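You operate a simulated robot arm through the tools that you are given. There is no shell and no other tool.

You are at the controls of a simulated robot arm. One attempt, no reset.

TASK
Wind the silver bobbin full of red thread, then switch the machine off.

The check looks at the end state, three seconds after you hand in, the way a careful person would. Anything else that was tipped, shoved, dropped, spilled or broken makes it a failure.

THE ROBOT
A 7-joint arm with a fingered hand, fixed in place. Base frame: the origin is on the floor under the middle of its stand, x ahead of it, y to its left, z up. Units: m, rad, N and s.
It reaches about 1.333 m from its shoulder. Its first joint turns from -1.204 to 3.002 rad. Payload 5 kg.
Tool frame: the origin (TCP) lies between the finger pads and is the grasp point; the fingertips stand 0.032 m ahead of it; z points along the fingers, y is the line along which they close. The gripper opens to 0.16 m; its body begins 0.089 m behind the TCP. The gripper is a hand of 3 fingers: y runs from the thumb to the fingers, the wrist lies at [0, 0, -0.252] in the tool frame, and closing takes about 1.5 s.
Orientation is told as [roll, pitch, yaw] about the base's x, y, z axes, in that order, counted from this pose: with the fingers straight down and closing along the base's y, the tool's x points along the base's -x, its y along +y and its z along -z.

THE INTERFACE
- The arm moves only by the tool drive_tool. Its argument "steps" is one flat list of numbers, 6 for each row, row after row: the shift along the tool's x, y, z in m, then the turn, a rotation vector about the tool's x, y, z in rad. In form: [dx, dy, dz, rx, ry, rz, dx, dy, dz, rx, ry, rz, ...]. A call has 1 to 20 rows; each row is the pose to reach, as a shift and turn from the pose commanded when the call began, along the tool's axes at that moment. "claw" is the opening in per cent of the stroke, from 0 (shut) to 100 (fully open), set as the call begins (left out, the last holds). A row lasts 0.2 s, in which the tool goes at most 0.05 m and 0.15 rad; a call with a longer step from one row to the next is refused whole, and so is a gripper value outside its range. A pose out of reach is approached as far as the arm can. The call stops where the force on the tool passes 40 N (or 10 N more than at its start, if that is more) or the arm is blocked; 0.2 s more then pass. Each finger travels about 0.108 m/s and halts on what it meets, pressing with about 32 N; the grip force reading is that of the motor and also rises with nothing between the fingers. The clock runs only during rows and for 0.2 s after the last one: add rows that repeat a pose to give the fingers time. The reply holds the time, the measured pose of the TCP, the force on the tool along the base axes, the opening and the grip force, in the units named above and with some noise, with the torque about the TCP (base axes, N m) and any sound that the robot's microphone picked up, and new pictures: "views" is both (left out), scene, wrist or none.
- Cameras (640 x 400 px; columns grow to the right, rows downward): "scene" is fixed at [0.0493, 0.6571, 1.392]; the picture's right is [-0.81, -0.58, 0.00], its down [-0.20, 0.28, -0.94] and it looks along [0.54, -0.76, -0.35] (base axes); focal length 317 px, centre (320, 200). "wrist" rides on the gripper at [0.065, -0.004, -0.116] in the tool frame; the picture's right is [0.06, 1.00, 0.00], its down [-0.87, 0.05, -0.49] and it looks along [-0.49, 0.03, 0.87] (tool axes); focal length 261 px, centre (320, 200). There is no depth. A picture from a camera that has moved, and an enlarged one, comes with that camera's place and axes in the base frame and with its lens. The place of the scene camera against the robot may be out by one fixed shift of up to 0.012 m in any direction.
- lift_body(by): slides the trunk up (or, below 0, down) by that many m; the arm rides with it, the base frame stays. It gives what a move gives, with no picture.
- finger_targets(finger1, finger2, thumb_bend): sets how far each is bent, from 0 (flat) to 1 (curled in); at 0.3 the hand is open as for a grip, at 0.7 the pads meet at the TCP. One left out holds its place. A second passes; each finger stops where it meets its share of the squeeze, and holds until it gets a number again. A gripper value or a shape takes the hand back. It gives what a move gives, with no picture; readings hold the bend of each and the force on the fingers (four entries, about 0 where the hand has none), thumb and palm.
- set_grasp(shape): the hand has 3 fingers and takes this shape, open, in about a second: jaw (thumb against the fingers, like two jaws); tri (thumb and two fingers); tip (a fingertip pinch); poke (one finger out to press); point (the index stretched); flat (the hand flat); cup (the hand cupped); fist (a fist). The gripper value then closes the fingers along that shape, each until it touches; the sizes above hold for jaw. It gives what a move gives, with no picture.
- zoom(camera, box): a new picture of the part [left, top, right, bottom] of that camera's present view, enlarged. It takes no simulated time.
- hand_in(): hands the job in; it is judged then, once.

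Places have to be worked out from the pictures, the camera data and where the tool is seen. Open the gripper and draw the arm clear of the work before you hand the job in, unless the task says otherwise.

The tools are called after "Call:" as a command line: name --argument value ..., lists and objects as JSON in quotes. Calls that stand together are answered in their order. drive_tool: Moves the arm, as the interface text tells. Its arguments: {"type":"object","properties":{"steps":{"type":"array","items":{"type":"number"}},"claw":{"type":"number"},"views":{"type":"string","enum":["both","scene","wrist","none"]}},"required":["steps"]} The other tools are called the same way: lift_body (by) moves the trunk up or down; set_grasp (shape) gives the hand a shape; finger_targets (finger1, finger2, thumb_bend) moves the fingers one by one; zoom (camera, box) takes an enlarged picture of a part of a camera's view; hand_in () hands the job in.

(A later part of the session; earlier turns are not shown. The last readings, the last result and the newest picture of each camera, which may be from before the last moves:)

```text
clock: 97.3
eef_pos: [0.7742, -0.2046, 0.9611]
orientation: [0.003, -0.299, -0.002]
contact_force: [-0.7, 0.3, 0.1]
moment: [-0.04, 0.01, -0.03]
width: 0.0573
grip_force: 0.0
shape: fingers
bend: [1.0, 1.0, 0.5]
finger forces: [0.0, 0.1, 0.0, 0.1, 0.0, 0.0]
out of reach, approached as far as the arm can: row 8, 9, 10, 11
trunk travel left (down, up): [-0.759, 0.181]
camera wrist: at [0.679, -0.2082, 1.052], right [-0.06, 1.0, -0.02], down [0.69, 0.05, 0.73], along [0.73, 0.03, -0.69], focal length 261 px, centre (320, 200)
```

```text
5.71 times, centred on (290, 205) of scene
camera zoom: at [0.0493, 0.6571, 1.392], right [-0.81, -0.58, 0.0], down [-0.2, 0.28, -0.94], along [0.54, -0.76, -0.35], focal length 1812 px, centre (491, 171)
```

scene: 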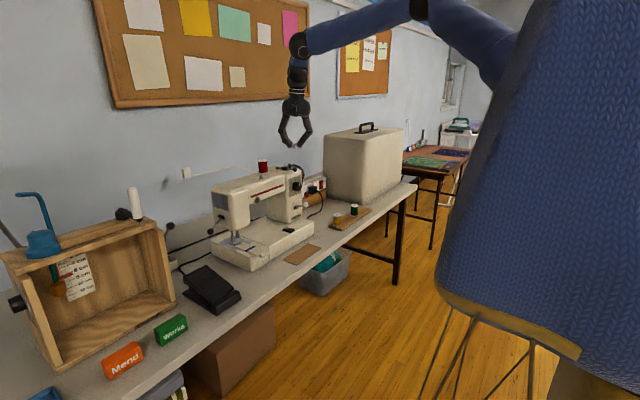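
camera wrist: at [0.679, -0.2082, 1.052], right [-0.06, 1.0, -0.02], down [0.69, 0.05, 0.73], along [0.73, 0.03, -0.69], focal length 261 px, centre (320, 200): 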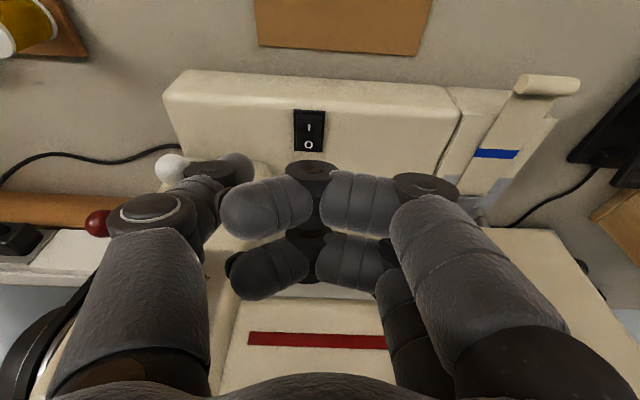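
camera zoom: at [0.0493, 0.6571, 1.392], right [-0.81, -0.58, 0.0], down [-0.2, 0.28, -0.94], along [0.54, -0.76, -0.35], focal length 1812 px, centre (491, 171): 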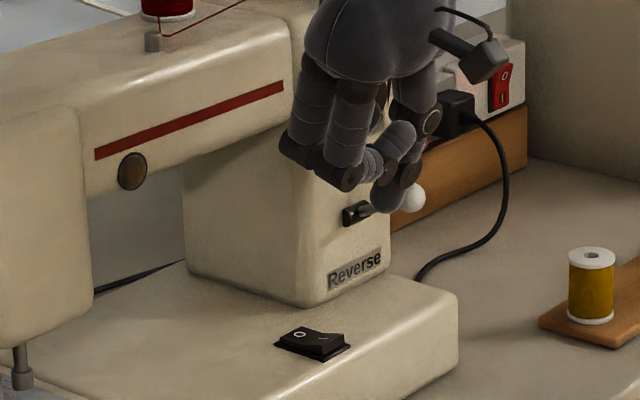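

Reach failed again (too-bent configuration for this trunk height) and the thumb ended up near the white Reverse ball, without touching it. I'll retreat away from it, go up, and lower the trunk by 0.22.

Call:
drive_tool --steps '[0.0177, 0.02, -0.0055, 0, 0, 0, 0.0443, 0.0376, -0.0136, 0, 0, 0, 0.0709, 0.0376, -0.0218, 0, 0, 0, 0.0577, 0.0376, -0.0648, 0, 0, 0, 0.0445, 0.0376, -0.1079, 0, 0, 0, 0.0313, 0.0376, -0.1509, 0, 0, 0, 0.0181, 0.0376, -0.1939, 0, 0, 0]' --views "none"

Call:
lift_body --by -0.22

Call:
zoom --camera "scene" --box '[255, 150, 345, 240]'

Call:
zoom --camera "wrist" --box '[0, 0, 640, 400]'

```text
clock: 99.0
eef_pos: [0.6995, -0.167, 1.1396]
orientation: [-0.001, -0.3, -0.003]
contact_force: [0.2, 0.6, -0.2]
moment: [-0.01, 0.0, -0.01]
width: 0.0576
grip_force: 0.1
shape: fingers
bend: [1.0, 1.0, 0.5]
finger forces: [0.1, 0.1, 0.1, 0.0, 0.0, 0.0]
out of reach, approached as far as the arm can: row 1, 2, 3
trunk travel left (down, up): [-0.759, 0.181]
```

```text
clock: 101.3
eef_pos: [0.701, -0.1678, 0.9189]
orientation: [-0.001, -0.299, -0.004]
contact_force: [-0.6, 0.4, 0.1]
moment: [0.02, -0.01, -0.01]
width: 0.0575
grip_force: 0.0
shape: fingers
bend: [1.0, 1.0, 0.5]
finger forces: [0.0, 0.0, 0.0, 0.1, 0.0, 0.1]
trunk travel left (down, up): [-0.539, 0.401]
```

```text
4.44 times, centred on (300, 195) of scene
camera zoom: at [0.0493, 0.6571, 1.392], right [-0.81, -0.58, 0.0], down [-0.2, 0.28, -0.94], along [0.54, -0.76, -0.35], focal length 1409 px, centre (409, 222)
```

zoom: 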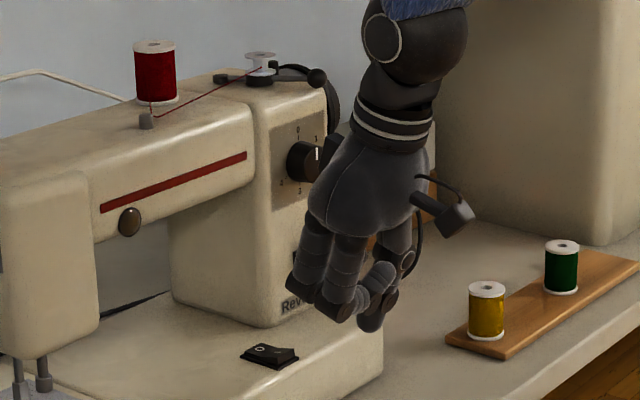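

```text
1.00 times, centred on (320, 200) of wrist (not enlarged: the box is as wide or as high as the picture)
camera zoom: at [0.605, -0.1713, 1.01], right [-0.06, 1.0, -0.02], down [0.69, 0.05, 0.73], along [0.73, 0.03, -0.69], focal length 261 px, centre (320, 200)
```

zoom: 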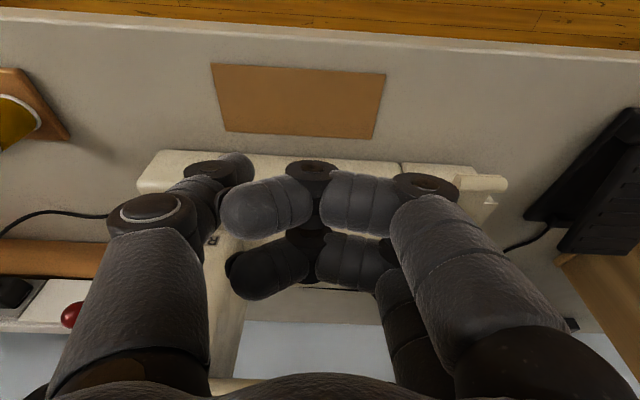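

Now the workspace is comfortable. Moving forward 0.098 m so the thumb tip hovers over the rocker's I end.

Call:
drive_tool --steps '[-0.0312, 0, 0.0096, 0, 0, 0, -0.0625, 0, 0.0192, 0, 0, 0, -0.0937, 0, 0.0288, 0, 0, 0, -0.0937, 0, 0.0288, 0, 0, 0]' --views "none"

Call:
zoom --camera "scene" --box '[260, 190, 320, 240]'

Call:
zoom --camera "wrist" --box '[120, 60, 440, 260]'

```text
clock: 102.3
eef_pos: [0.7963, -0.1656, 0.92]
orientation: [0.001, -0.296, -0.004]
contact_force: [-0.4, -0.9, -0.1]
moment: [-0.02, 0.0, 0.0]
width: 0.0577
grip_force: 0.0
shape: fingers
bend: [1.0, 1.0, 0.5]
finger forces: [0.0, 0.0, 0.1, 0.0, 0.1, 0.0]
trunk travel left (down, up): [-0.539, 0.401]
```

```text
8.00 times, centred on (290, 215) of scene
camera zoom: at [0.0493, 0.6571, 1.392], right [-0.81, -0.58, 0.0], down [-0.2, 0.28, -0.94], along [0.54, -0.76, -0.35], focal length 2536 px, centre (560, 80)
```

zoom: 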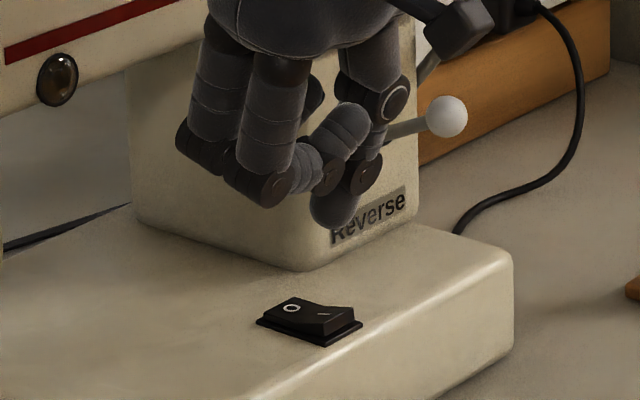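

```text
2.00 times, centred on (280, 160) of wrist
camera zoom: at [0.7002, -0.1704, 1.0116], right [-0.06, 1.0, -0.02], down [0.69, 0.05, 0.73], along [0.73, 0.03, -0.69], focal length 521 px, centre (400, 280)
```

zoom: 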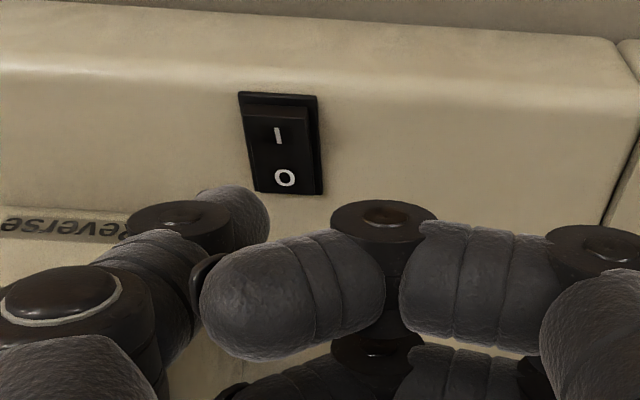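

The thumb tip is centred laterally on the rocker (y≈-0.2145). I'll shift 4 mm forward and go down 3 cm, then press in small steps.

Call:
drive_tool --steps '[0.0025, 0, 0.015, 0, 0, 0, 0.005, 0, 0.0299, 0, 0, 0, 0.005, 0, 0.0299, 0, 0, 0]' --views "none"

Call:
zoom --camera "scene" --box '[270, 205, 310, 240]'

Call:
zoom --camera "wrist" --box '[200, 80, 300, 180]'

```text
clock: 103.1
eef_pos: [0.8019, -0.1666, 0.8914]
orientation: [0.002, -0.298, -0.004]
contact_force: [-0.4, -0.1, -0.5]
moment: [0.02, 0.02, 0.01]
width: 0.0575
grip_force: 0.2
shape: fingers
bend: [1.0, 1.0, 0.5]
finger forces: [0.0, 0.0, 0.1, 0.0, 0.0, 0.1]
trunk travel left (down, up): [-0.539, 0.401]
```

```text
11.43 times, centred on (290, 222) of scene
camera zoom: at [0.0493, 0.6571, 1.392], right [-0.81, -0.58, 0.0], down [-0.2, 0.28, -0.94], along [0.54, -0.76, -0.35], focal length 3623 px, centre (663, -57)
```

zoom: 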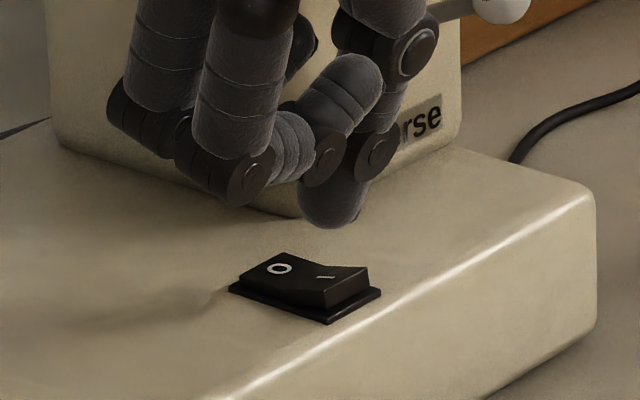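

```text
4.00 times, centred on (250, 130) of wrist
camera zoom: at [0.7063, -0.1715, 0.982], right [-0.06, 1.0, -0.02], down [0.69, 0.05, 0.73], along [0.73, 0.03, -0.69], focal length 1043 px, centre (600, 480)
```

zoom: 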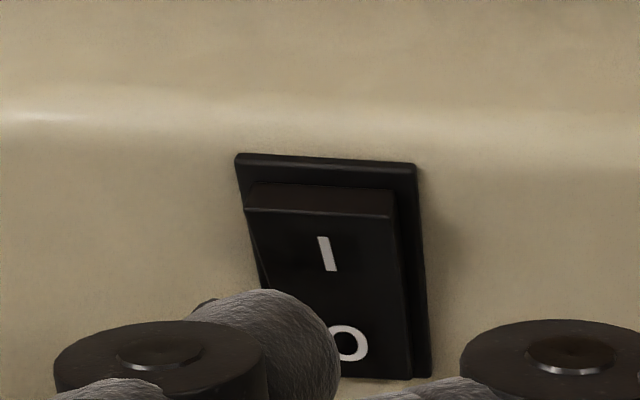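

The tip is over the raised "I" half. Pressing down: first 1.4 cm, then fine steps.

Call:
drive_tool --steps '[0.0021, 0, 0.0067, 0, 0, 0, 0.0041, 0, 0.0134, 0, 0, 0]' --views "none"

Call:
drive_tool --steps '[0.0006, 0, 0.0019, 0, 0, 0, 0.0012, 0, 0.0038, 0, 0, 0]' --views "none"

Call:
zoom --camera "scene" --box '[270, 205, 310, 240]'

```text
clock: 103.7
eef_pos: [0.8022, -0.1686, 0.875]
orientation: [0.001, -0.299, -0.003]
contact_force: [-0.7, 0.1, -0.2]
moment: [-0.02, 0.01, 0.01]
width: 0.0575
grip_force: 0.0
shape: fingers
bend: [1.0, 1.0, 0.5]
finger forces: [0.0, 0.0, 0.0, 0.0, 0.3, 0.1]
trunk travel left (down, up): [-0.539, 0.401]
```

```text
clock: 104.3
eef_pos: [0.8022, -0.1681, 0.8698]
orientation: [-0.001, -0.3, -0.004]
contact_force: [-0.8, 0.2, 0.0]
moment: [-0.1, 0.01, 0.0]
width: 0.0576
grip_force: 1.1
shape: fingers
bend: [1.0, 1.0, 0.5]
finger forces: [0.0, 0.0, 0.1, 0.0, 1.6, 0.0]
trunk travel left (down, up): [-0.539, 0.401]
```

```text
11.43 times, centred on (290, 222) of scene
camera zoom: at [0.0493, 0.6571, 1.392], right [-0.81, -0.58, 0.0], down [-0.2, 0.28, -0.94], along [0.54, -0.76, -0.35], focal length 3623 px, centre (663, -57)
```

zoom: 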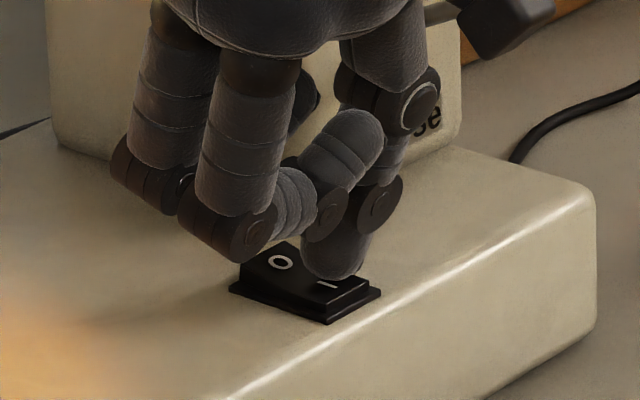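

A warm glow has appeared on the bed, so the machine lamp came on: the rocker flipped to "I". I'll lift away and look.

Call:
drive_tool --steps '[-0.0088, 0, -0.0287, 0, 0, 0, -0.0176, 0, -0.0574, 0, 0, 0, 0.018, 0, -0.079, 0, 0, 0]'

Call:
zoom --camera "scene" --box '[205, 205, 325, 280]'

Call:
zoom --camera "scene" --box '[240, 145, 320, 190]'

```text
clock: 105.1
eef_pos: [0.7641, -0.1668, 0.941]
orientation: [-0.001, -0.301, -0.004]
contact_force: [-1.1, 0.3, 0.7]
moment: [0.0, -0.01, -0.01]
width: 0.0576
grip_force: 0.0
shape: fingers
bend: [1.0, 1.0, 0.5]
finger forces: [0.0, 0.0, 0.1, 0.1, 0.0, 0.0]
trunk travel left (down, up): [-0.539, 0.401]
camera wrist: at [0.6683, -0.1701, 1.0315], right [-0.06, 1.0, -0.02], down [0.68, 0.05, 0.73], along [0.73, 0.03, -0.69], focal length 261 px, centre (320, 200)
```

scene: 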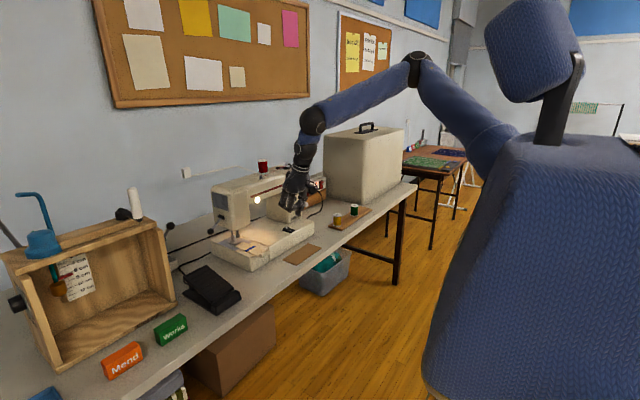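
wrist: 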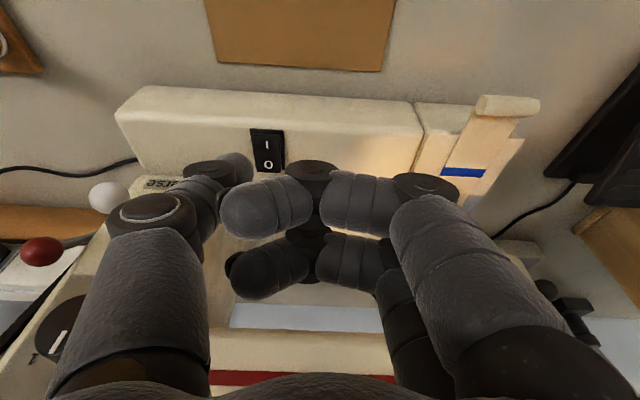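

```text
5.33 times, centred on (265, 242) of scene
camera zoom: at [0.0493, 0.6571, 1.392], right [-0.81, -0.58, 0.0], down [-0.2, 0.28, -0.94], along [0.54, -0.76, -0.35], focal length 1691 px, centre (613, -27)
```

zoom: 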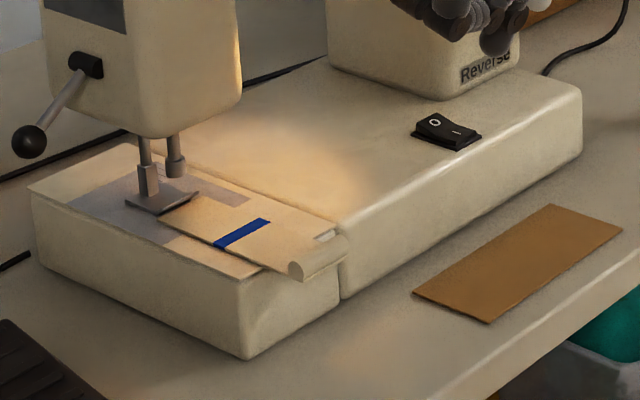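

```text
8.00 times, centred on (280, 168) of scene
camera zoom: at [0.0493, 0.6571, 1.392], right [-0.81, -0.58, 0.0], down [-0.2, 0.28, -0.94], along [0.54, -0.76, -0.35], focal length 2536 px, centre (640, 460)
```

zoom: 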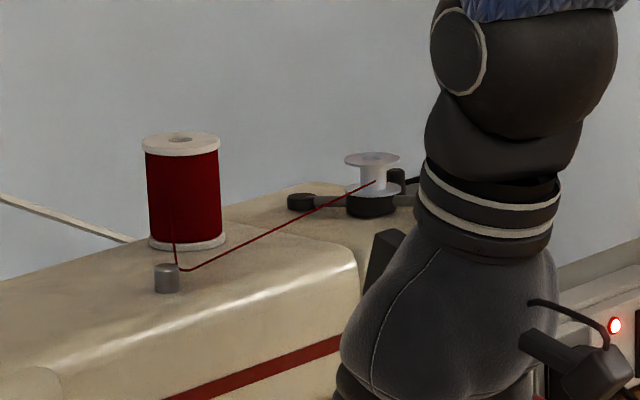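

The machine is on (lamp lit, rocker at "I"), with the motor idle. Now to the foot pedal on the bench at about (0.75–0.885, 0.175): I'll raise, move left in front of the machine and look at it.

Call:
drive_tool --steps '[0.0112, 0, -0.0314, 0, 0, 0, 0.0225, 0, -0.0627, 0, 0, 0, 0.0337, 0, -0.0941, 0, 0, 0, 0.0337, 0.045, -0.0941, 0, 0, 0, 0.0337, 0.09, -0.0941, 0, 0, 0, 0.0337, 0.135, -0.0941, 0, 0, 0, 0.0337, 0.18, -0.0941, 0, 0, 0, 0.0337, 0.225, -0.0941, 0, 0, 0, 0.0337, 0.27, -0.0941, 0, 0, 0, 0.0337, 0.31, -0.0941, 0, 0, 0]' --views "none"

Call:
set_grasp --shape "jaw"

Call:
drive_tool --steps '[0, 0, 0, 0, 0, 0, 0, 0, 0, 0, 0, 0, 0, 0, 0, 0, 0, 0, 0, 0, 0, 0, 0, 0, 0, 0, 0, 0, 0, 0, 0, 0, 0, 0, 0, 0]' --claw 0

```text
clock: 107.3
eef_pos: [0.6942, -0.0894, 1.0184]
orientation: [0.007, -0.299, -0.004]
contact_force: [0.2, 0.0, 0.2]
moment: [-0.02, -0.04, 0.03]
width: 0.0578
grip_force: 0.1
shape: fingers
bend: [1.0, 1.0, 0.5]
finger forces: [0.1, 0.1, 0.0, 0.0, 0.0, 0.1]
out of reach, approached as far as the arm can: row 5, 6, 7, 8, 9, 10
trunk travel left (down, up): [-0.539, 0.401]
```

```text
clock: 108.2
eef_pos: [0.6939, -0.0893, 1.0179]
orientation: [0.007, -0.302, -0.003]
contact_force: [-0.6, -0.1, -0.8]
moment: [-0.01, 0.03, 0.04]
width: 0.1601
grip_force: 0.1
shape: jaw
bend: [0.3, 0.3, 0.3]
finger forces: [0.1, 0.0, 0.0, 0.0, 0.0, 0.0]
trunk travel left (down, up): [-0.539, 0.401]
```

```text
clock: 109.6
eef_pos: [0.6941, -0.091, 1.0186]
orientation: [0.008, -0.3, -0.005]
contact_force: [1.2, 0.3, -0.1]
moment: [-0.01, 0.02, 0.01]
width: 0.0
grip_force: 31.8
shape: jaw
bend: [0.65, 0.65, 0.67]
finger forces: [0.0, 0.0, 0.0, 0.1, 0.0, 0.0]
trunk travel left (down, up): [-0.539, 0.401]
camera wrist: at [0.5986, -0.0944, 1.1085], right [-0.06, 1.0, -0.01], down [0.69, 0.05, 0.73], along [0.73, 0.03, -0.69], focal length 261 px, centre (320, 200)
```

scene: 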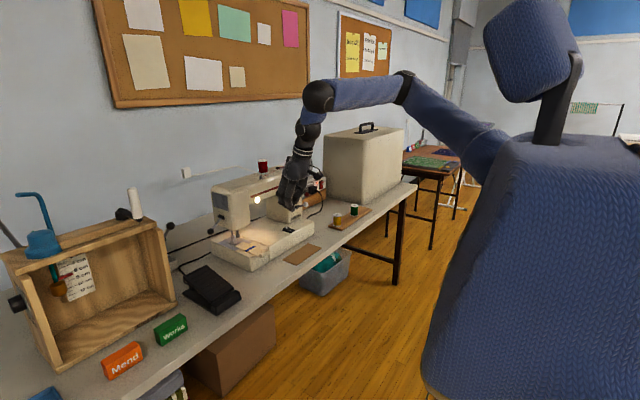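
wrist: 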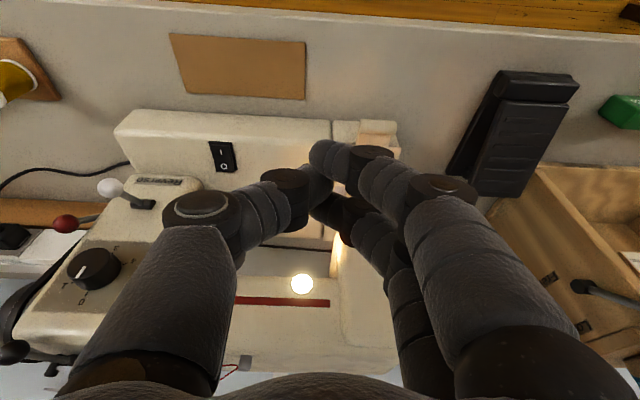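

The arm stops around y≈-0.09 with this hand heading; probably a wrist limit as the forearm swings left. I'll yaw the hand +0.5 rad (following the arm's swing) and try again.

Call:
drive_tool --steps '[0, 0, 0, -0.037, 0, -0.1194, 0, 0, 0, -0.074, 0, -0.2388, 0, 0, 0, -0.111, 0, -0.3581, 0, 0, 0, -0.148, 0, -0.4775]' --views "none"

```text
clock: 110.6
eef_pos: [0.6933, -0.095, 1.0231]
orientation: [0.002, -0.301, 0.498]
contact_force: [-0.5, -1.2, 0.0]
moment: [0.0, -0.03, 0.03]
width: 0.0001
grip_force: 32.0
shape: jaw
bend: [0.65, 0.65, 0.67]
finger forces: [0.1, 0.0, 0.0, 0.1, 0.0, 0.0]
trunk travel left (down, up): [-0.539, 0.401]
```

Yaw is now 0.5. Trying to move 0.15 m in +y.

Call:
drive_tool --steps '[-0.0172, 0.0329, 0.0053, 0, 0, 0, -0.0344, 0.0658, 0.0107, 0, 0, 0, -0.0515, 0.0987, 0.016, 0, 0, 0, -0.0687, 0.1316, 0.0213, 0, 0, 0]' --views "none"

```text
clock: 111.6
eef_pos: [0.6936, -0.0459, 1.023]
orientation: [0.001, -0.299, 0.495]
contact_force: [-0.5, 0.1, -0.4]
moment: [0.0, 0.0, -0.02]
width: 0.0002
grip_force: 32.2
shape: jaw
bend: [0.65, 0.65, 0.67]
finger forces: [0.1, 0.0, 0.0, 0.0, 0.0, 0.0]
out of reach, approached as far as the arm can: row 2, 3, 4
trunk travel left (down, up): [-0.539, 0.401]
```

The limit seems to be on how far left the arm's wrist can swing while bent. With a more extended arm it may work; I'll raise the trunk 0.2 (hand clear above the machine) and try moving outward-left.

Call:
lift_body --by 0.2

Call:
drive_tool --steps '[-0.0425, 0.0142, 0.0126, 0, 0, 0, -0.0849, 0.0284, 0.0252, 0, 0, 0, -0.1274, 0.0425, 0.0378, 0, 0, 0, -0.1503, 0.0864, 0.0449, 0, 0, 0, -0.1732, 0.1303, 0.052, 0, 0, 0, -0.1961, 0.1742, 0.0591, 0, 0, 0]'

```text
clock: 113.8
eef_pos: [0.6931, -0.0451, 1.2227]
orientation: [0.001, -0.298, 0.497]
contact_force: [0.2, 0.3, 0.3]
moment: [-0.02, -0.02, 0.01]
width: 0.0
grip_force: 32.2
shape: jaw
bend: [0.65, 0.65, 0.67]
finger forces: [0.1, 0.1, 0.0, 0.1, 0.0, 0.0]
trunk travel left (down, up): [-0.739, 0.201]
```

```text
clock: 115.2
eef_pos: [0.6936, -0.0459, 1.2228]
orientation: [0.003, -0.297, 0.495]
contact_force: [0.4, -0.4, 0.1]
moment: [0.0, 0.01, 0.0]
width: 0.0
grip_force: 31.7
shape: jaw
bend: [0.65, 0.65, 0.67]
finger forces: [0.0, 0.0, 0.0, 0.0, 0.1, 0.0]
out of reach, approached as far as the arm can: row 1, 2, 3, 4, 5, 6
trunk travel left (down, up): [-0.739, 0.201]
camera wrist: at [0.6111, -0.0948, 1.3143], right [-0.53, 0.85, -0.02], down [0.58, 0.37, 0.73], along [0.62, 0.37, -0.69], focal length 261 px, centre (320, 200)
```

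scene: 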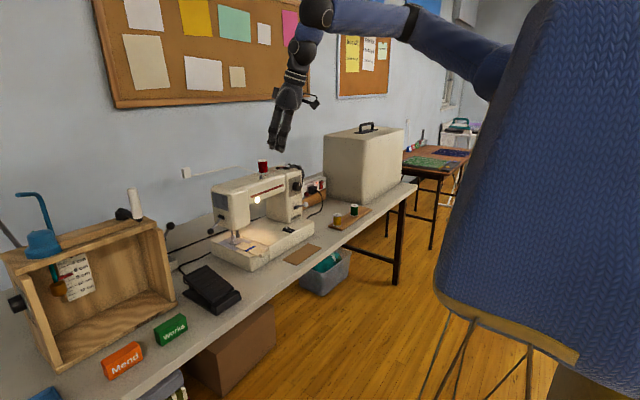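
wrist: 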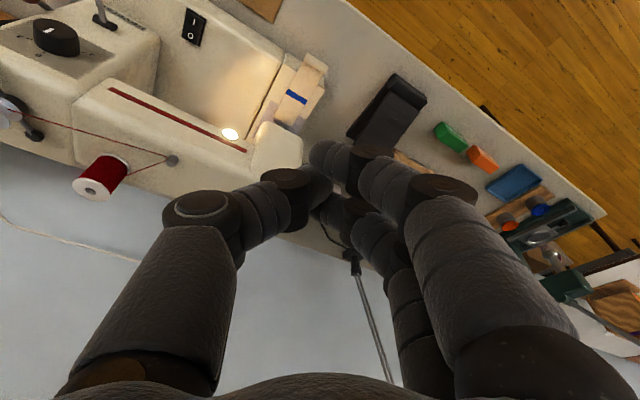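

It refuses even small leftward moves, so some wrist/elbow limit binds in this posture. I'll straighten the hand to vertical here and test leftward motion again.

Call:
drive_tool --steps '[0, 0, 0, 0, 0.1, 0, 0, 0, 0, 0, 0.2, 0, 0, 0, 0, 0, 0.298, 0]' --views "none"

Call:
drive_tool --steps '[-0.0192, 0.0351, 0, 0, 0, 0, -0.0384, 0.0702, 0, 0, 0, 0, -0.0575, 0.1053, 0, 0, 0, 0, -0.0767, 0.1404, 0, 0, 0, 0, -0.0959, 0.1755, 0, 0, 0, 0]' --views "scene"

```text
clock: 116.0
eef_pos: [0.6764, -0.1073, 1.2208]
orientation: [0.015, -0.018, 0.497]
contact_force: [-0.8, 0.5, 0.1]
moment: [-0.03, -0.05, 0.01]
width: 0.0
grip_force: 32.0
shape: jaw
bend: [0.65, 0.65, 0.67]
finger forces: [0.0, 0.1, 0.1, 0.0, 0.0, 0.0]
out of reach, approached as far as the arm can: row 1, 2, 3
trunk travel left (down, up): [-0.739, 0.201]
```

```text
clock: 117.2
eef_pos: [0.6492, -0.1012, 1.2099]
orientation: [0.006, -0.007, 0.497]
contact_force: [-0.3, 0.9, 0.0]
moment: [-0.03, 0.02, 0.0]
width: 0.0001
grip_force: 32.1
shape: jaw
bend: [0.65, 0.65, 0.67]
finger forces: [0.1, 0.0, 0.1, 0.0, 0.0, 0.0]
out of reach, approached as far as the arm can: row 1, 2, 3, 4, 5
trunk travel left (down, up): [-0.739, 0.201]
```

scene: 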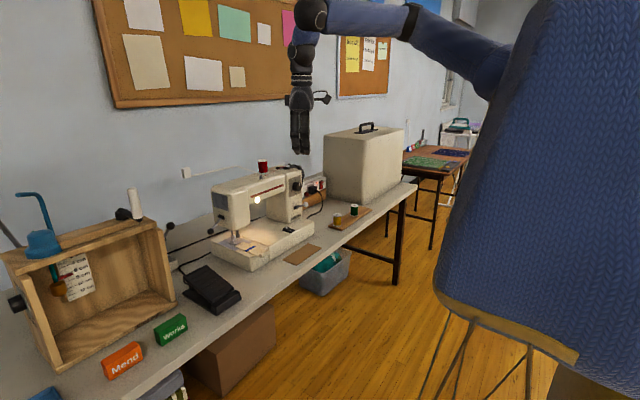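

Analysis: all these stops lie on a circle around a fixed elbow position, so the forearm base can't go further left — but the hand can lean left instead. I'll yaw the hand to 0.82 rad and lean it ~0.92 rad toward front-left, swinging the fingertips out toward the pedal while the wrist centre stays put.

Call:
drive_tool --steps '[0, -0.01, 0, 0, 0, -0.11, 0, -0.02, 0, 0, 0, -0.22, 0, -0.02, 0, 0, 0, -0.327]' --views "none"

Call:
drive_tool --steps '[-0.0483, 0, -0.0028, 0, -0.1155, 0, -0.0961, 0, -0.0111, 0, -0.231, 0, -0.1426, 0, -0.0249, 0, -0.3465, 0, -0.1874, 0, -0.0441, 0, -0.462, 0, -0.2293, 0, -0.0681, 0, -0.5775, 0, -0.2684, 0, -0.097, 0, -0.693, 0, -0.3036, 0, -0.1298, 0, -0.8085, 0, -0.335, 0, -0.167, 0, -0.924, 0]'

```text
clock: 118.0
eef_pos: [0.6582, -0.1169, 1.2112]
orientation: [0.001, -0.003, 0.826]
contact_force: [-0.1, -0.6, 0.5]
moment: [-0.01, 0.02, 0.0]
width: 0.0001
grip_force: 32.2
shape: jaw
bend: [0.65, 0.65, 0.67]
finger forces: [0.0, 0.0, 0.0, 0.0, 0.0, 0.0]
trunk travel left (down, up): [-0.739, 0.201]
```

```text
clock: 119.8
eef_pos: [0.8471, 0.0899, 1.3711]
orientation: [0.004, -0.911, 0.82]
contact_force: [-0.3, -0.3, -0.4]
moment: [0.01, 0.02, 0.0]
width: 0.0
grip_force: 32.2
shape: jaw
bend: [0.65, 0.65, 0.67]
finger forces: [0.1, 0.0, 0.0, 0.1, 0.0, 0.0]
out of reach, approached as far as the arm can: row 2, 3, 4, 5, 6, 7, 8
trunk travel left (down, up): [-0.739, 0.201]
camera wrist: at [0.7611, -0.009, 1.39], right [-0.76, 0.65, -0.05], down [0.06, 0.14, 0.99], along [0.65, 0.75, -0.14], focal length 261 px, centre (320, 200)
```

scene: 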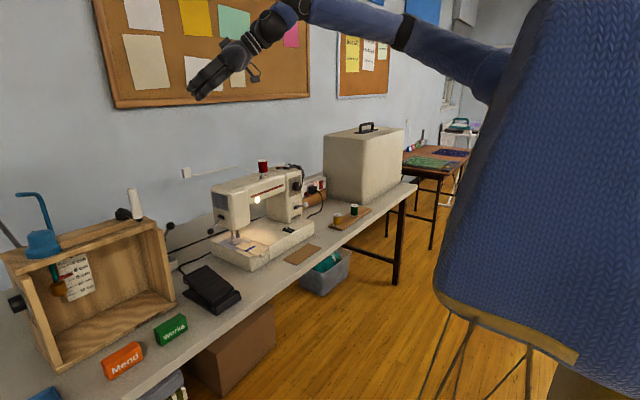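
wrist: 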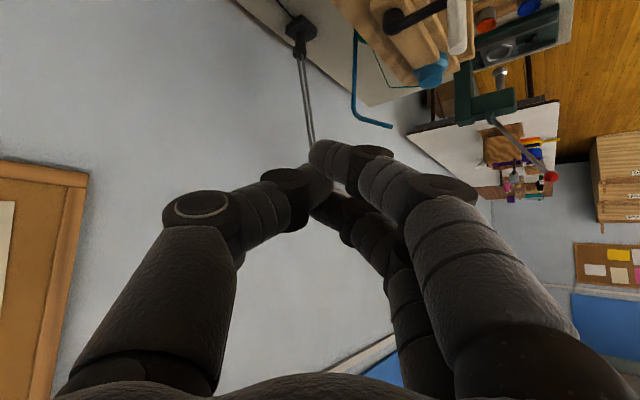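

The lean worked: TCP (0.847, 0.090, 1.371) pointing front-left and down. The pedal plate spans x 0.738–0.876, y 0.14–0.22, raised at the far end. I'll adjust heading slightly to hover over (0.85, 0.165), then lower the trunk 0.42 m.

Call:
drive_tool --steps '[-0.0094, 0.0234, 0.012, -0.035, -0.031, -0.027, -0.0187, 0.0468, 0.0241, -0.0695, -0.063, -0.054, -0.0187, 0.0468, 0.0241, -0.0695, -0.063, -0.054]' --views "none"

Call:
lift_body --by -0.3

Call:
zoom --camera "scene" --box '[100, 100, 340, 330]'

```text
clock: 120.5
eef_pos: [0.8275, 0.1223, 1.3709]
orientation: [-0.005, -0.991, 0.915]
contact_force: [-1.3, 0.2, 0.1]
moment: [-0.03, 0.03, 0.02]
width: 0.0001
grip_force: 31.8
shape: jaw
bend: [0.65, 0.65, 0.67]
finger forces: [0.0, 0.1, 0.0, 0.1, 0.0, 0.0]
out of reach, approached as far as the arm can: row 1, 2, 3
trunk travel left (down, up): [-0.739, 0.201]
```

```text
clock: 123.5
eef_pos: [0.828, 0.1233, 1.0698]
orientation: [-0.005, -0.99, 0.916]
contact_force: [0.1, -0.1, 0.3]
moment: [-0.01, 0.02, -0.02]
width: 0.0
grip_force: 32.1
shape: jaw
bend: [0.65, 0.65, 0.67]
finger forces: [0.0, 0.0, 0.0, 0.0, 0.1, 0.1]
trunk travel left (down, up): [-0.439, 0.501]
```

```text
1.74 times, centred on (220, 215) of scene
camera zoom: at [0.0493, 0.6571, 1.392], right [-0.81, -0.58, 0.0], down [-0.2, 0.28, -0.94], along [0.54, -0.76, -0.35], focal length 551 px, centre (494, 174)
```

zoom: 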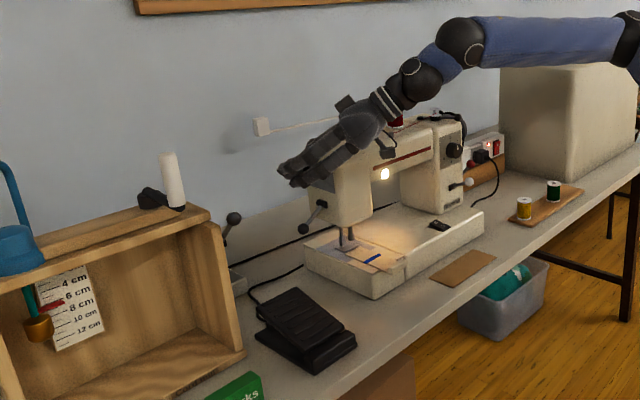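

The hand is coming down toward the pedal; its tip currently projects at (0.844, 0.145), right at the pedal's right edge. I'll try shifting 3 cm further left with a bit more yaw, then continue down.

Call:
drive_tool --steps '[-0.0066, 0.0092, 0.01, -0.063, 0, -0.041, -0.0131, 0.0183, 0.0199, -0.126, 0, -0.082, -0.0131, 0.0183, 0.0199, -0.126, 0, -0.082]' --views "none"

```text
clock: 124.3
eef_pos: [0.8186, 0.1369, 1.0734]
orientation: [-0.003, -0.99, 1.064]
contact_force: [0.6, 0.1, 0.5]
moment: [0.02, -0.01, 0.01]
width: 0.0
grip_force: 32.4
shape: jaw
bend: [0.65, 0.65, 0.67]
finger forces: [0.0, 0.1, 0.0, 0.0, 0.1, 0.0]
out of reach, approached as far as the arm can: row 1, 2, 3
trunk travel left (down, up): [-0.439, 0.501]
```

Caution: with this strong lean the wrist camera hangs below the hand and would end up at the cloth strip near the bed. I'll roll the hand +90° about its own axis so the camera points to the open front-left side instead.

Call:
drive_tool --steps '[0, 0, 0, 0, 0, 0.145, 0, 0, 0, 0, 0, 0.29, 0, 0, 0, 0, 0, 0.435, 0, 0, 0, 0, 0, 0.58, 0, 0, 0, 0, 0, 0.725, 0, 0, 0, 0, 0, 0.87, 0, 0, 0, 0, 0, 1.015, 0, 0, 0, 0, 0, 1.16, 0, 0, 0, 0, 0, 1.305, 0, 0, 0, 0, 0, 1.45, 0, 0, 0, 0, 0, 1.57]'

```text
clock: 126.8
eef_pos: [0.8199, 0.1374, 1.0733]
orientation: [0.989, 0.0, -0.511]
contact_force: [0.6, 0.3, -0.3]
moment: [0.0, -0.02, -0.01]
width: 0.0003
grip_force: 31.5
shape: jaw
bend: [0.65, 0.65, 0.67]
finger forces: [0.0, 0.1, 0.1, 0.0, 0.0, 0.1]
trunk travel left (down, up): [-0.439, 0.501]
camera wrist: at [0.7151, 0.083, 1.1331], right [0.21, 0.51, 0.83], down [0.57, -0.76, 0.32], along [0.79, 0.41, -0.45], focal length 261 px, centre (320, 200)
```

scene: 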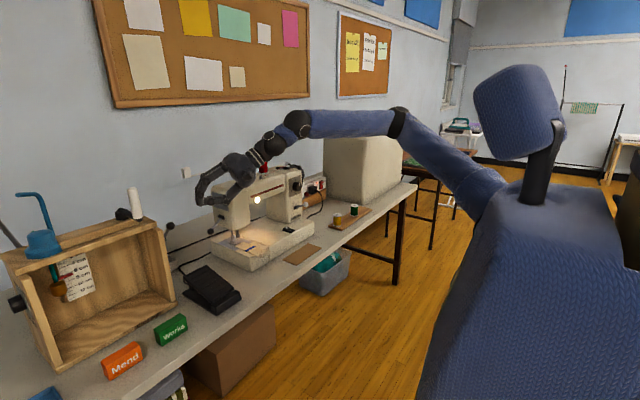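
wrist: 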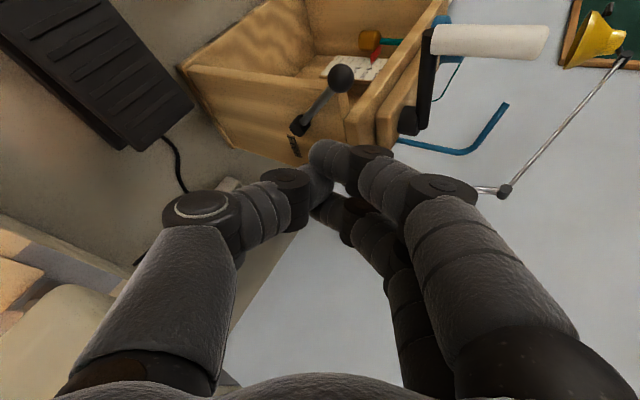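

The camera is now clear, but the palm's wide side faces down, close to the cloth roll. I'll try rolling another 90° so the thin side is down and the camera on top.

Call:
drive_tool --steps '[0, 0, 0, 0, 0, 0.145, 0, 0, 0, 0, 0, 0.29, 0, 0, 0, 0, 0, 0.435, 0, 0, 0, 0, 0, 0.58, 0, 0, 0, 0, 0, 0.725, 0, 0, 0, 0, 0, 0.87, 0, 0, 0, 0, 0, 1.015, 0, 0, 0, 0, 0, 1.16, 0, 0, 0, 0, 0, 1.305, 0, 0, 0, 0, 0, 1.45, 0, 0, 0, 0, 0, 1.57]'

```text
clock: 129.2
eef_pos: [0.8607, 0.0747, 1.0758]
orientation: [0.568, 0.858, -1.353]
contact_force: [-1.4, -1.2, 0.3]
moment: [-0.02, 0.01, -0.01]
width: 0.0
grip_force: 32.6
shape: jaw
bend: [0.65, 0.65, 0.67]
finger forces: [0.0, 0.0, 0.0, 0.1, 0.0, 0.1]
out of reach, approached as far as the arm can: row 6, 7, 8, 9, 10, 11
trunk travel left (down, up): [-0.439, 0.501]
camera wrist: at [0.8047, 0.0313, 1.1884], right [0.9, -0.17, 0.4], down [-0.02, -0.93, -0.37], along [0.43, 0.32, -0.84], focal length 261 px, centre (320, 200)
```

scene: 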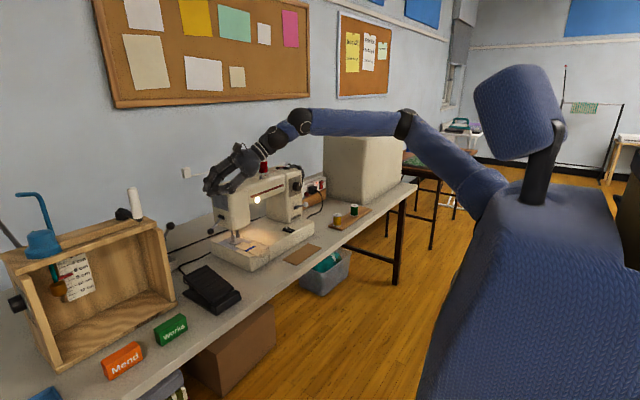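
wrist: 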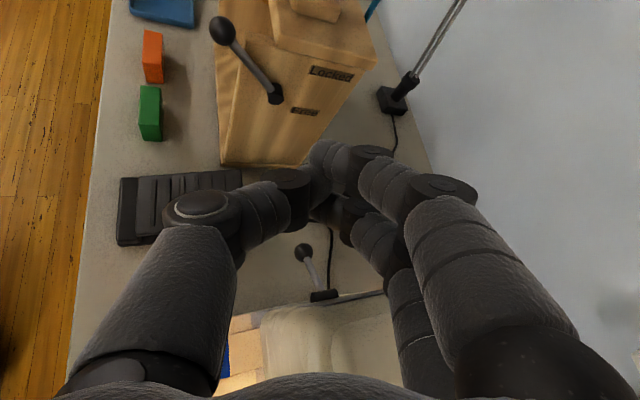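

The roll hit a limit at ~64° past and the hand drifted, without contact. I'll roll back by 0.5 rad (thin side mostly down, thumb away from the machine) and move over the pedal at TCP (0.802, 0.142).

Call:
drive_tool --steps '[0.0128, -0.017, 0.0067, 0, 0, -0.13, 0.0256, -0.034, 0.0134, 0, 0, -0.26, 0.0383, -0.0509, 0.0201, 0, 0, -0.39, 0.0511, -0.0679, 0.0268, 0, 0, -0.52, 0.0511, -0.0679, 0.0268, 0, 0, -0.52]'

```text
clock: 130.3
eef_pos: [0.8005, 0.1426, 1.0796]
orientation: [0.891, 0.502, -0.853]
contact_force: [-1.4, 0.0, 0.1]
moment: [-0.03, 0.03, 0.03]
width: 0.0
grip_force: 32.2
shape: jaw
bend: [0.65, 0.65, 0.67]
finger forces: [0.1, 0.0, 0.0, 0.0, 0.0, 0.1]
trunk travel left (down, up): [-0.439, 0.501]
camera wrist: at [0.7158, 0.0997, 1.171], right [0.68, 0.17, 0.71], down [0.35, -0.93, -0.11], along [0.64, 0.32, -0.7], focal length 261 px, centre (320, 200)
```

scene: 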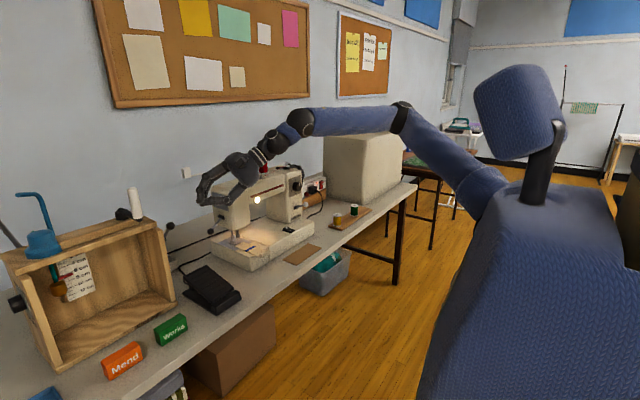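
wrist: 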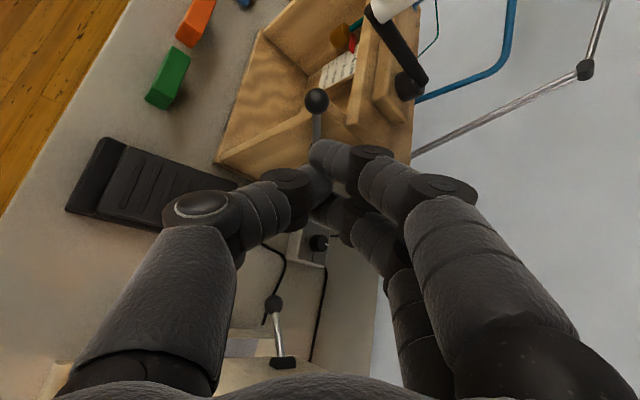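

Good pose: the fingertips project at about (0.813, 0.166) on the pedal plate. Lowering the trunk 0.2 m and checking clearances.

Call:
lift_body --by -0.12

Call:
zoom --camera "scene" --box '[140, 150, 300, 320]'

Call:
lift_body --by -0.08

Call:
zoom --camera "scene" --box '[160, 200, 280, 320]'

Call:
zoom --camera "wrist" --box '[0, 0, 640, 400]'

```text
clock: 131.8
eef_pos: [0.8008, 0.1432, 0.9578]
orientation: [0.889, 0.502, -0.853]
contact_force: [0.2, 0.2, -0.1]
moment: [-0.01, -0.05, 0.0]
width: 0.0
grip_force: 31.8
shape: jaw
bend: [0.65, 0.65, 0.67]
finger forces: [0.0, 0.0, 0.0, 0.0, 0.0, 0.0]
trunk travel left (down, up): [-0.319, 0.621]
```

```text
2.35 times, centred on (220, 235) of scene
camera zoom: at [0.0493, 0.6571, 1.392], right [-0.81, -0.58, 0.0], down [-0.2, 0.28, -0.94], along [0.54, -0.76, -0.35], focal length 746 px, centre (555, 118)
```

zoom: 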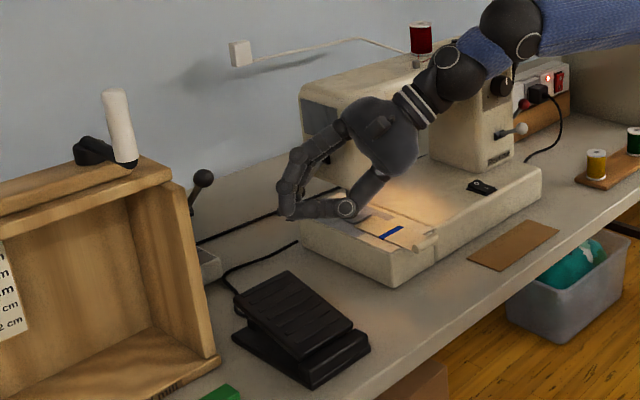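

```text
clock: 133.0
eef_pos: [0.7995, 0.1421, 0.8793]
orientation: [0.889, 0.501, -0.853]
contact_force: [0.1, 0.4, 0.4]
moment: [0.0, -0.05, 0.0]
width: 0.0003
grip_force: 31.9
shape: jaw
bend: [0.65, 0.65, 0.67]
finger forces: [0.1, 0.0, 0.0, 0.0, 0.1, 0.0]
trunk travel left (down, up): [-0.239, 0.701]
```

```text
3.33 times, centred on (220, 260) of scene
camera zoom: at [0.0493, 0.6571, 1.392], right [-0.81, -0.58, 0.0], down [-0.2, 0.28, -0.94], along [0.54, -0.76, -0.35], focal length 1057 px, centre (653, 0)
```

zoom: 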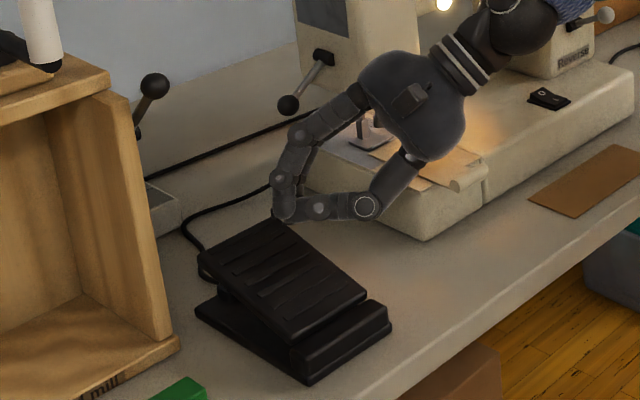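

```text
1.00 times, centred on (320, 200) of wrist (not enlarged: the box is as wide or as high as the picture)
camera zoom: at [0.7163, 0.0997, 0.9709], right [0.68, 0.17, 0.71], down [0.35, -0.93, -0.11], along [0.64, 0.32, -0.7], focal length 261 px, centre (320, 200)
```

zoom: 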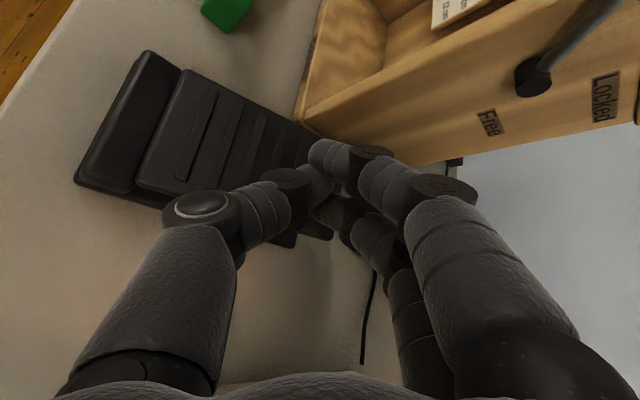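

The contact point will be near the middle of the plate; I'll shift 2.5 cm toward the raised end for better leverage, then lower gradually onto it.

Call:
drive_tool --steps '[-0.0144, 0.018, 0.0097, 0, 0, 0, -0.0144, 0.018, 0.0097, 0, 0, 0]' --views "none"

Call:
lift_body --by -0.03

Call:
zoom --camera "scene" --box '[170, 220, 270, 310]'

Call:
zoom --camera "scene" --box '[225, 140, 325, 200]'

```text
clock: 133.6
eef_pos: [0.8205, 0.1349, 0.878]
orientation: [0.888, 0.504, -0.853]
contact_force: [0.6, -0.5, -0.5]
moment: [-0.01, -0.01, 0.02]
width: 0.0001
grip_force: 31.7
shape: jaw
bend: [0.65, 0.65, 0.67]
finger forces: [0.0, 0.1, 0.0, 0.1, 0.0, 0.0]
out of reach, approached as far as the arm can: row 1, 2
trunk travel left (down, up): [-0.239, 0.701]
```

```text
clock: 134.4
eef_pos: [0.8193, 0.135, 0.8489]
orientation: [0.89, 0.502, -0.853]
contact_force: [2.1, -0.3, 3.7]
moment: [-0.01, -0.12, 0.01]
width: 0.0002
grip_force: 32.3
shape: jaw
bend: [0.65, 0.65, 0.67]
finger forces: [0.0, 0.0, 0.0, 0.0, 0.1, 0.0]
trunk travel left (down, up): [-0.209, 0.731]
```

```text
4.44 times, centred on (220, 265) of scene
camera zoom: at [0.0493, 0.6571, 1.392], right [-0.81, -0.58, 0.0], down [-0.2, 0.28, -0.94], along [0.54, -0.76, -0.35], focal length 1409 px, centre (764, -89)
```

zoom: 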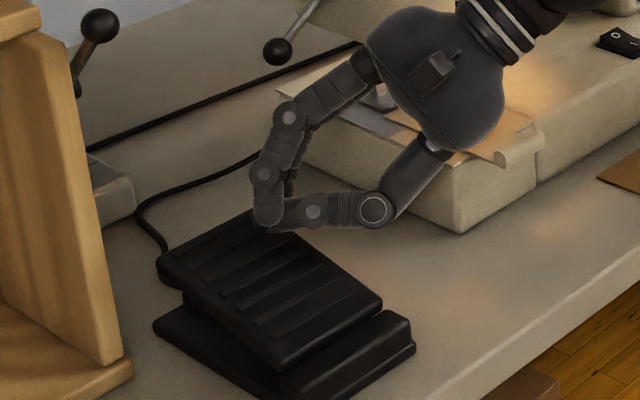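

```text
6.40 times, centred on (275, 170) of scene
camera zoom: at [0.0493, 0.6571, 1.392], right [-0.81, -0.58, 0.0], down [-0.2, 0.28, -0.94], along [0.54, -0.76, -0.35], focal length 2029 px, centre (608, 392)
```

zoom: 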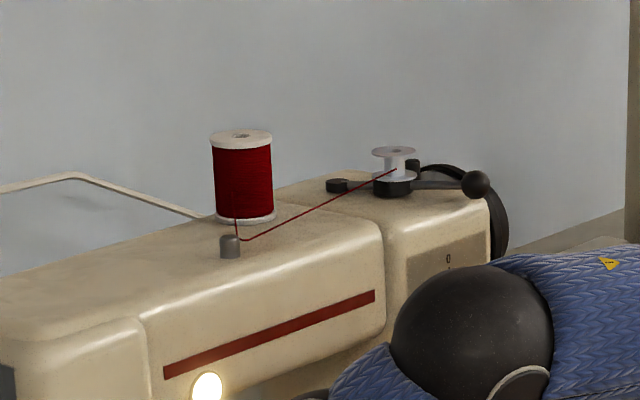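

Contact with the pedal plate (≈4 N) near its raised end, and the bobbin is clearly visible from the scene camera. I'll press down 1 cm and watch/listen.

Call:
lift_body --by -0.01

Call:
zoom --camera "scene" --box '[170, 220, 270, 310]'

Call:
zoom --camera "scene" --box '[255, 145, 315, 185]'

```text
clock: 134.9
eef_pos: [0.8202, 0.1352, 0.8398]
orientation: [0.89, 0.502, -0.854]
contact_force: [1.5, -0.4, 5.1]
moment: [0.02, -0.17, -0.03]
width: 0.0004
grip_force: 32.1
shape: jaw
bend: [0.65, 0.65, 0.67]
finger forces: [0.0, 0.0, 0.1, 0.0, 0.0, 0.0]
trunk travel left (down, up): [-0.199, 0.741]
heard: click
```

```text
4.44 times, centred on (220, 265) of scene
camera zoom: at [0.0493, 0.6571, 1.392], right [-0.81, -0.58, 0.0], down [-0.2, 0.28, -0.94], along [0.54, -0.76, -0.35], focal length 1409 px, centre (764, -89)
```

zoom: 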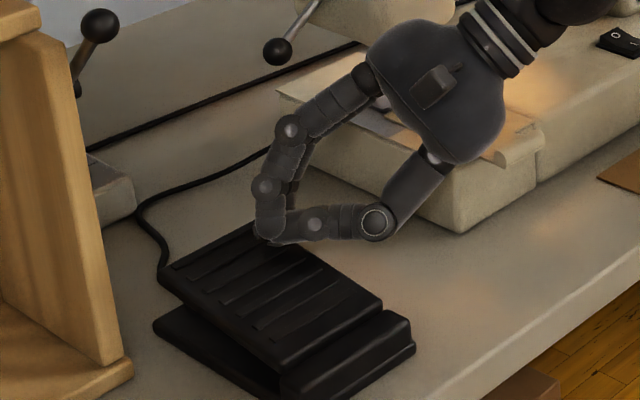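

```text
10.00 times, centred on (285, 165) of scene
camera zoom: at [0.0493, 0.6571, 1.392], right [-0.81, -0.58, 0.0], down [-0.2, 0.28, -0.94], along [0.54, -0.76, -0.35], focal length 3170 px, centre (670, 550)
```

zoom: 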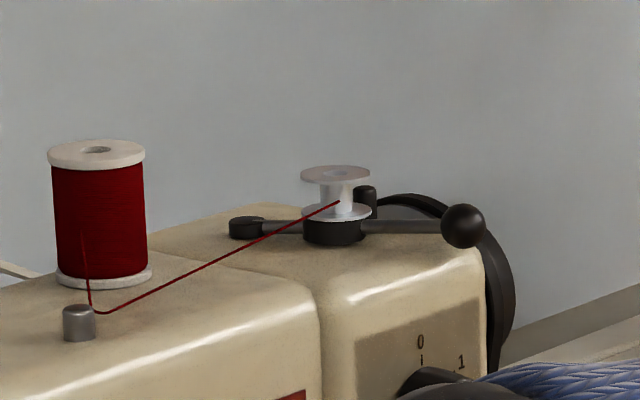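

A click: the pedal switch engaged. I'll hold here for about a second and look for motion and sound.

Call:
drive_tool --steps '[0, 0, 0, 0, 0, 0, 0, 0, 0, 0, 0, 0, 0, 0, 0, 0, 0, 0, 0, 0, 0, 0, 0, 0]' --views "none"

Call:
zoom --camera "scene" --box '[255, 145, 315, 185]'

Call:
zoom --camera "scene" --box '[205, 205, 325, 280]'

```text
clock: 135.9
eef_pos: [0.8193, 0.135, 0.8389]
orientation: [0.891, 0.501, -0.854]
contact_force: [2.0, -0.6, 4.6]
moment: [0.07, -0.16, -0.03]
width: 0.0
grip_force: 31.9
shape: jaw
bend: [0.65, 0.65, 0.67]
finger forces: [0.1, 0.1, 0.0, 0.0, 0.0, 0.1]
trunk travel left (down, up): [-0.199, 0.741]
```

```text
10.00 times, centred on (285, 165) of scene
camera zoom: at [0.0493, 0.6571, 1.392], right [-0.81, -0.58, 0.0], down [-0.2, 0.28, -0.94], along [0.54, -0.76, -0.35], focal length 3170 px, centre (670, 550)
```

zoom: 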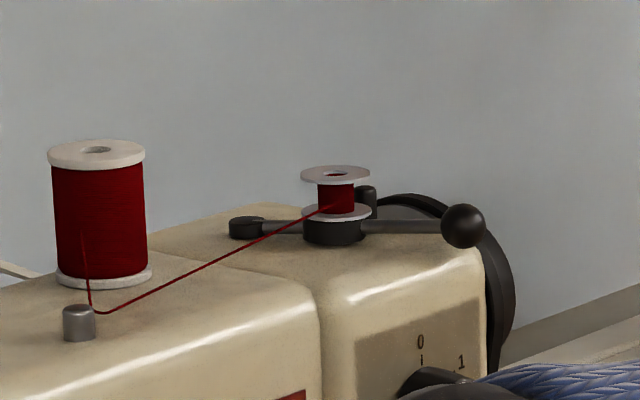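

```text
5.33 times, centred on (265, 242) of scene
camera zoom: at [0.0493, 0.6571, 1.392], right [-0.81, -0.58, 0.0], down [-0.2, 0.28, -0.94], along [0.54, -0.76, -0.35], focal length 1691 px, centre (613, -27)
```

zoom: 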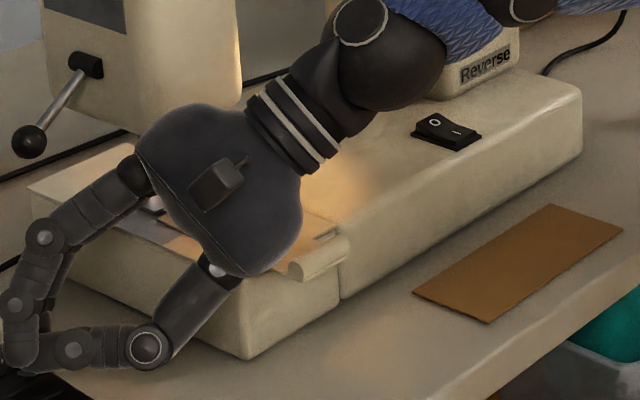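

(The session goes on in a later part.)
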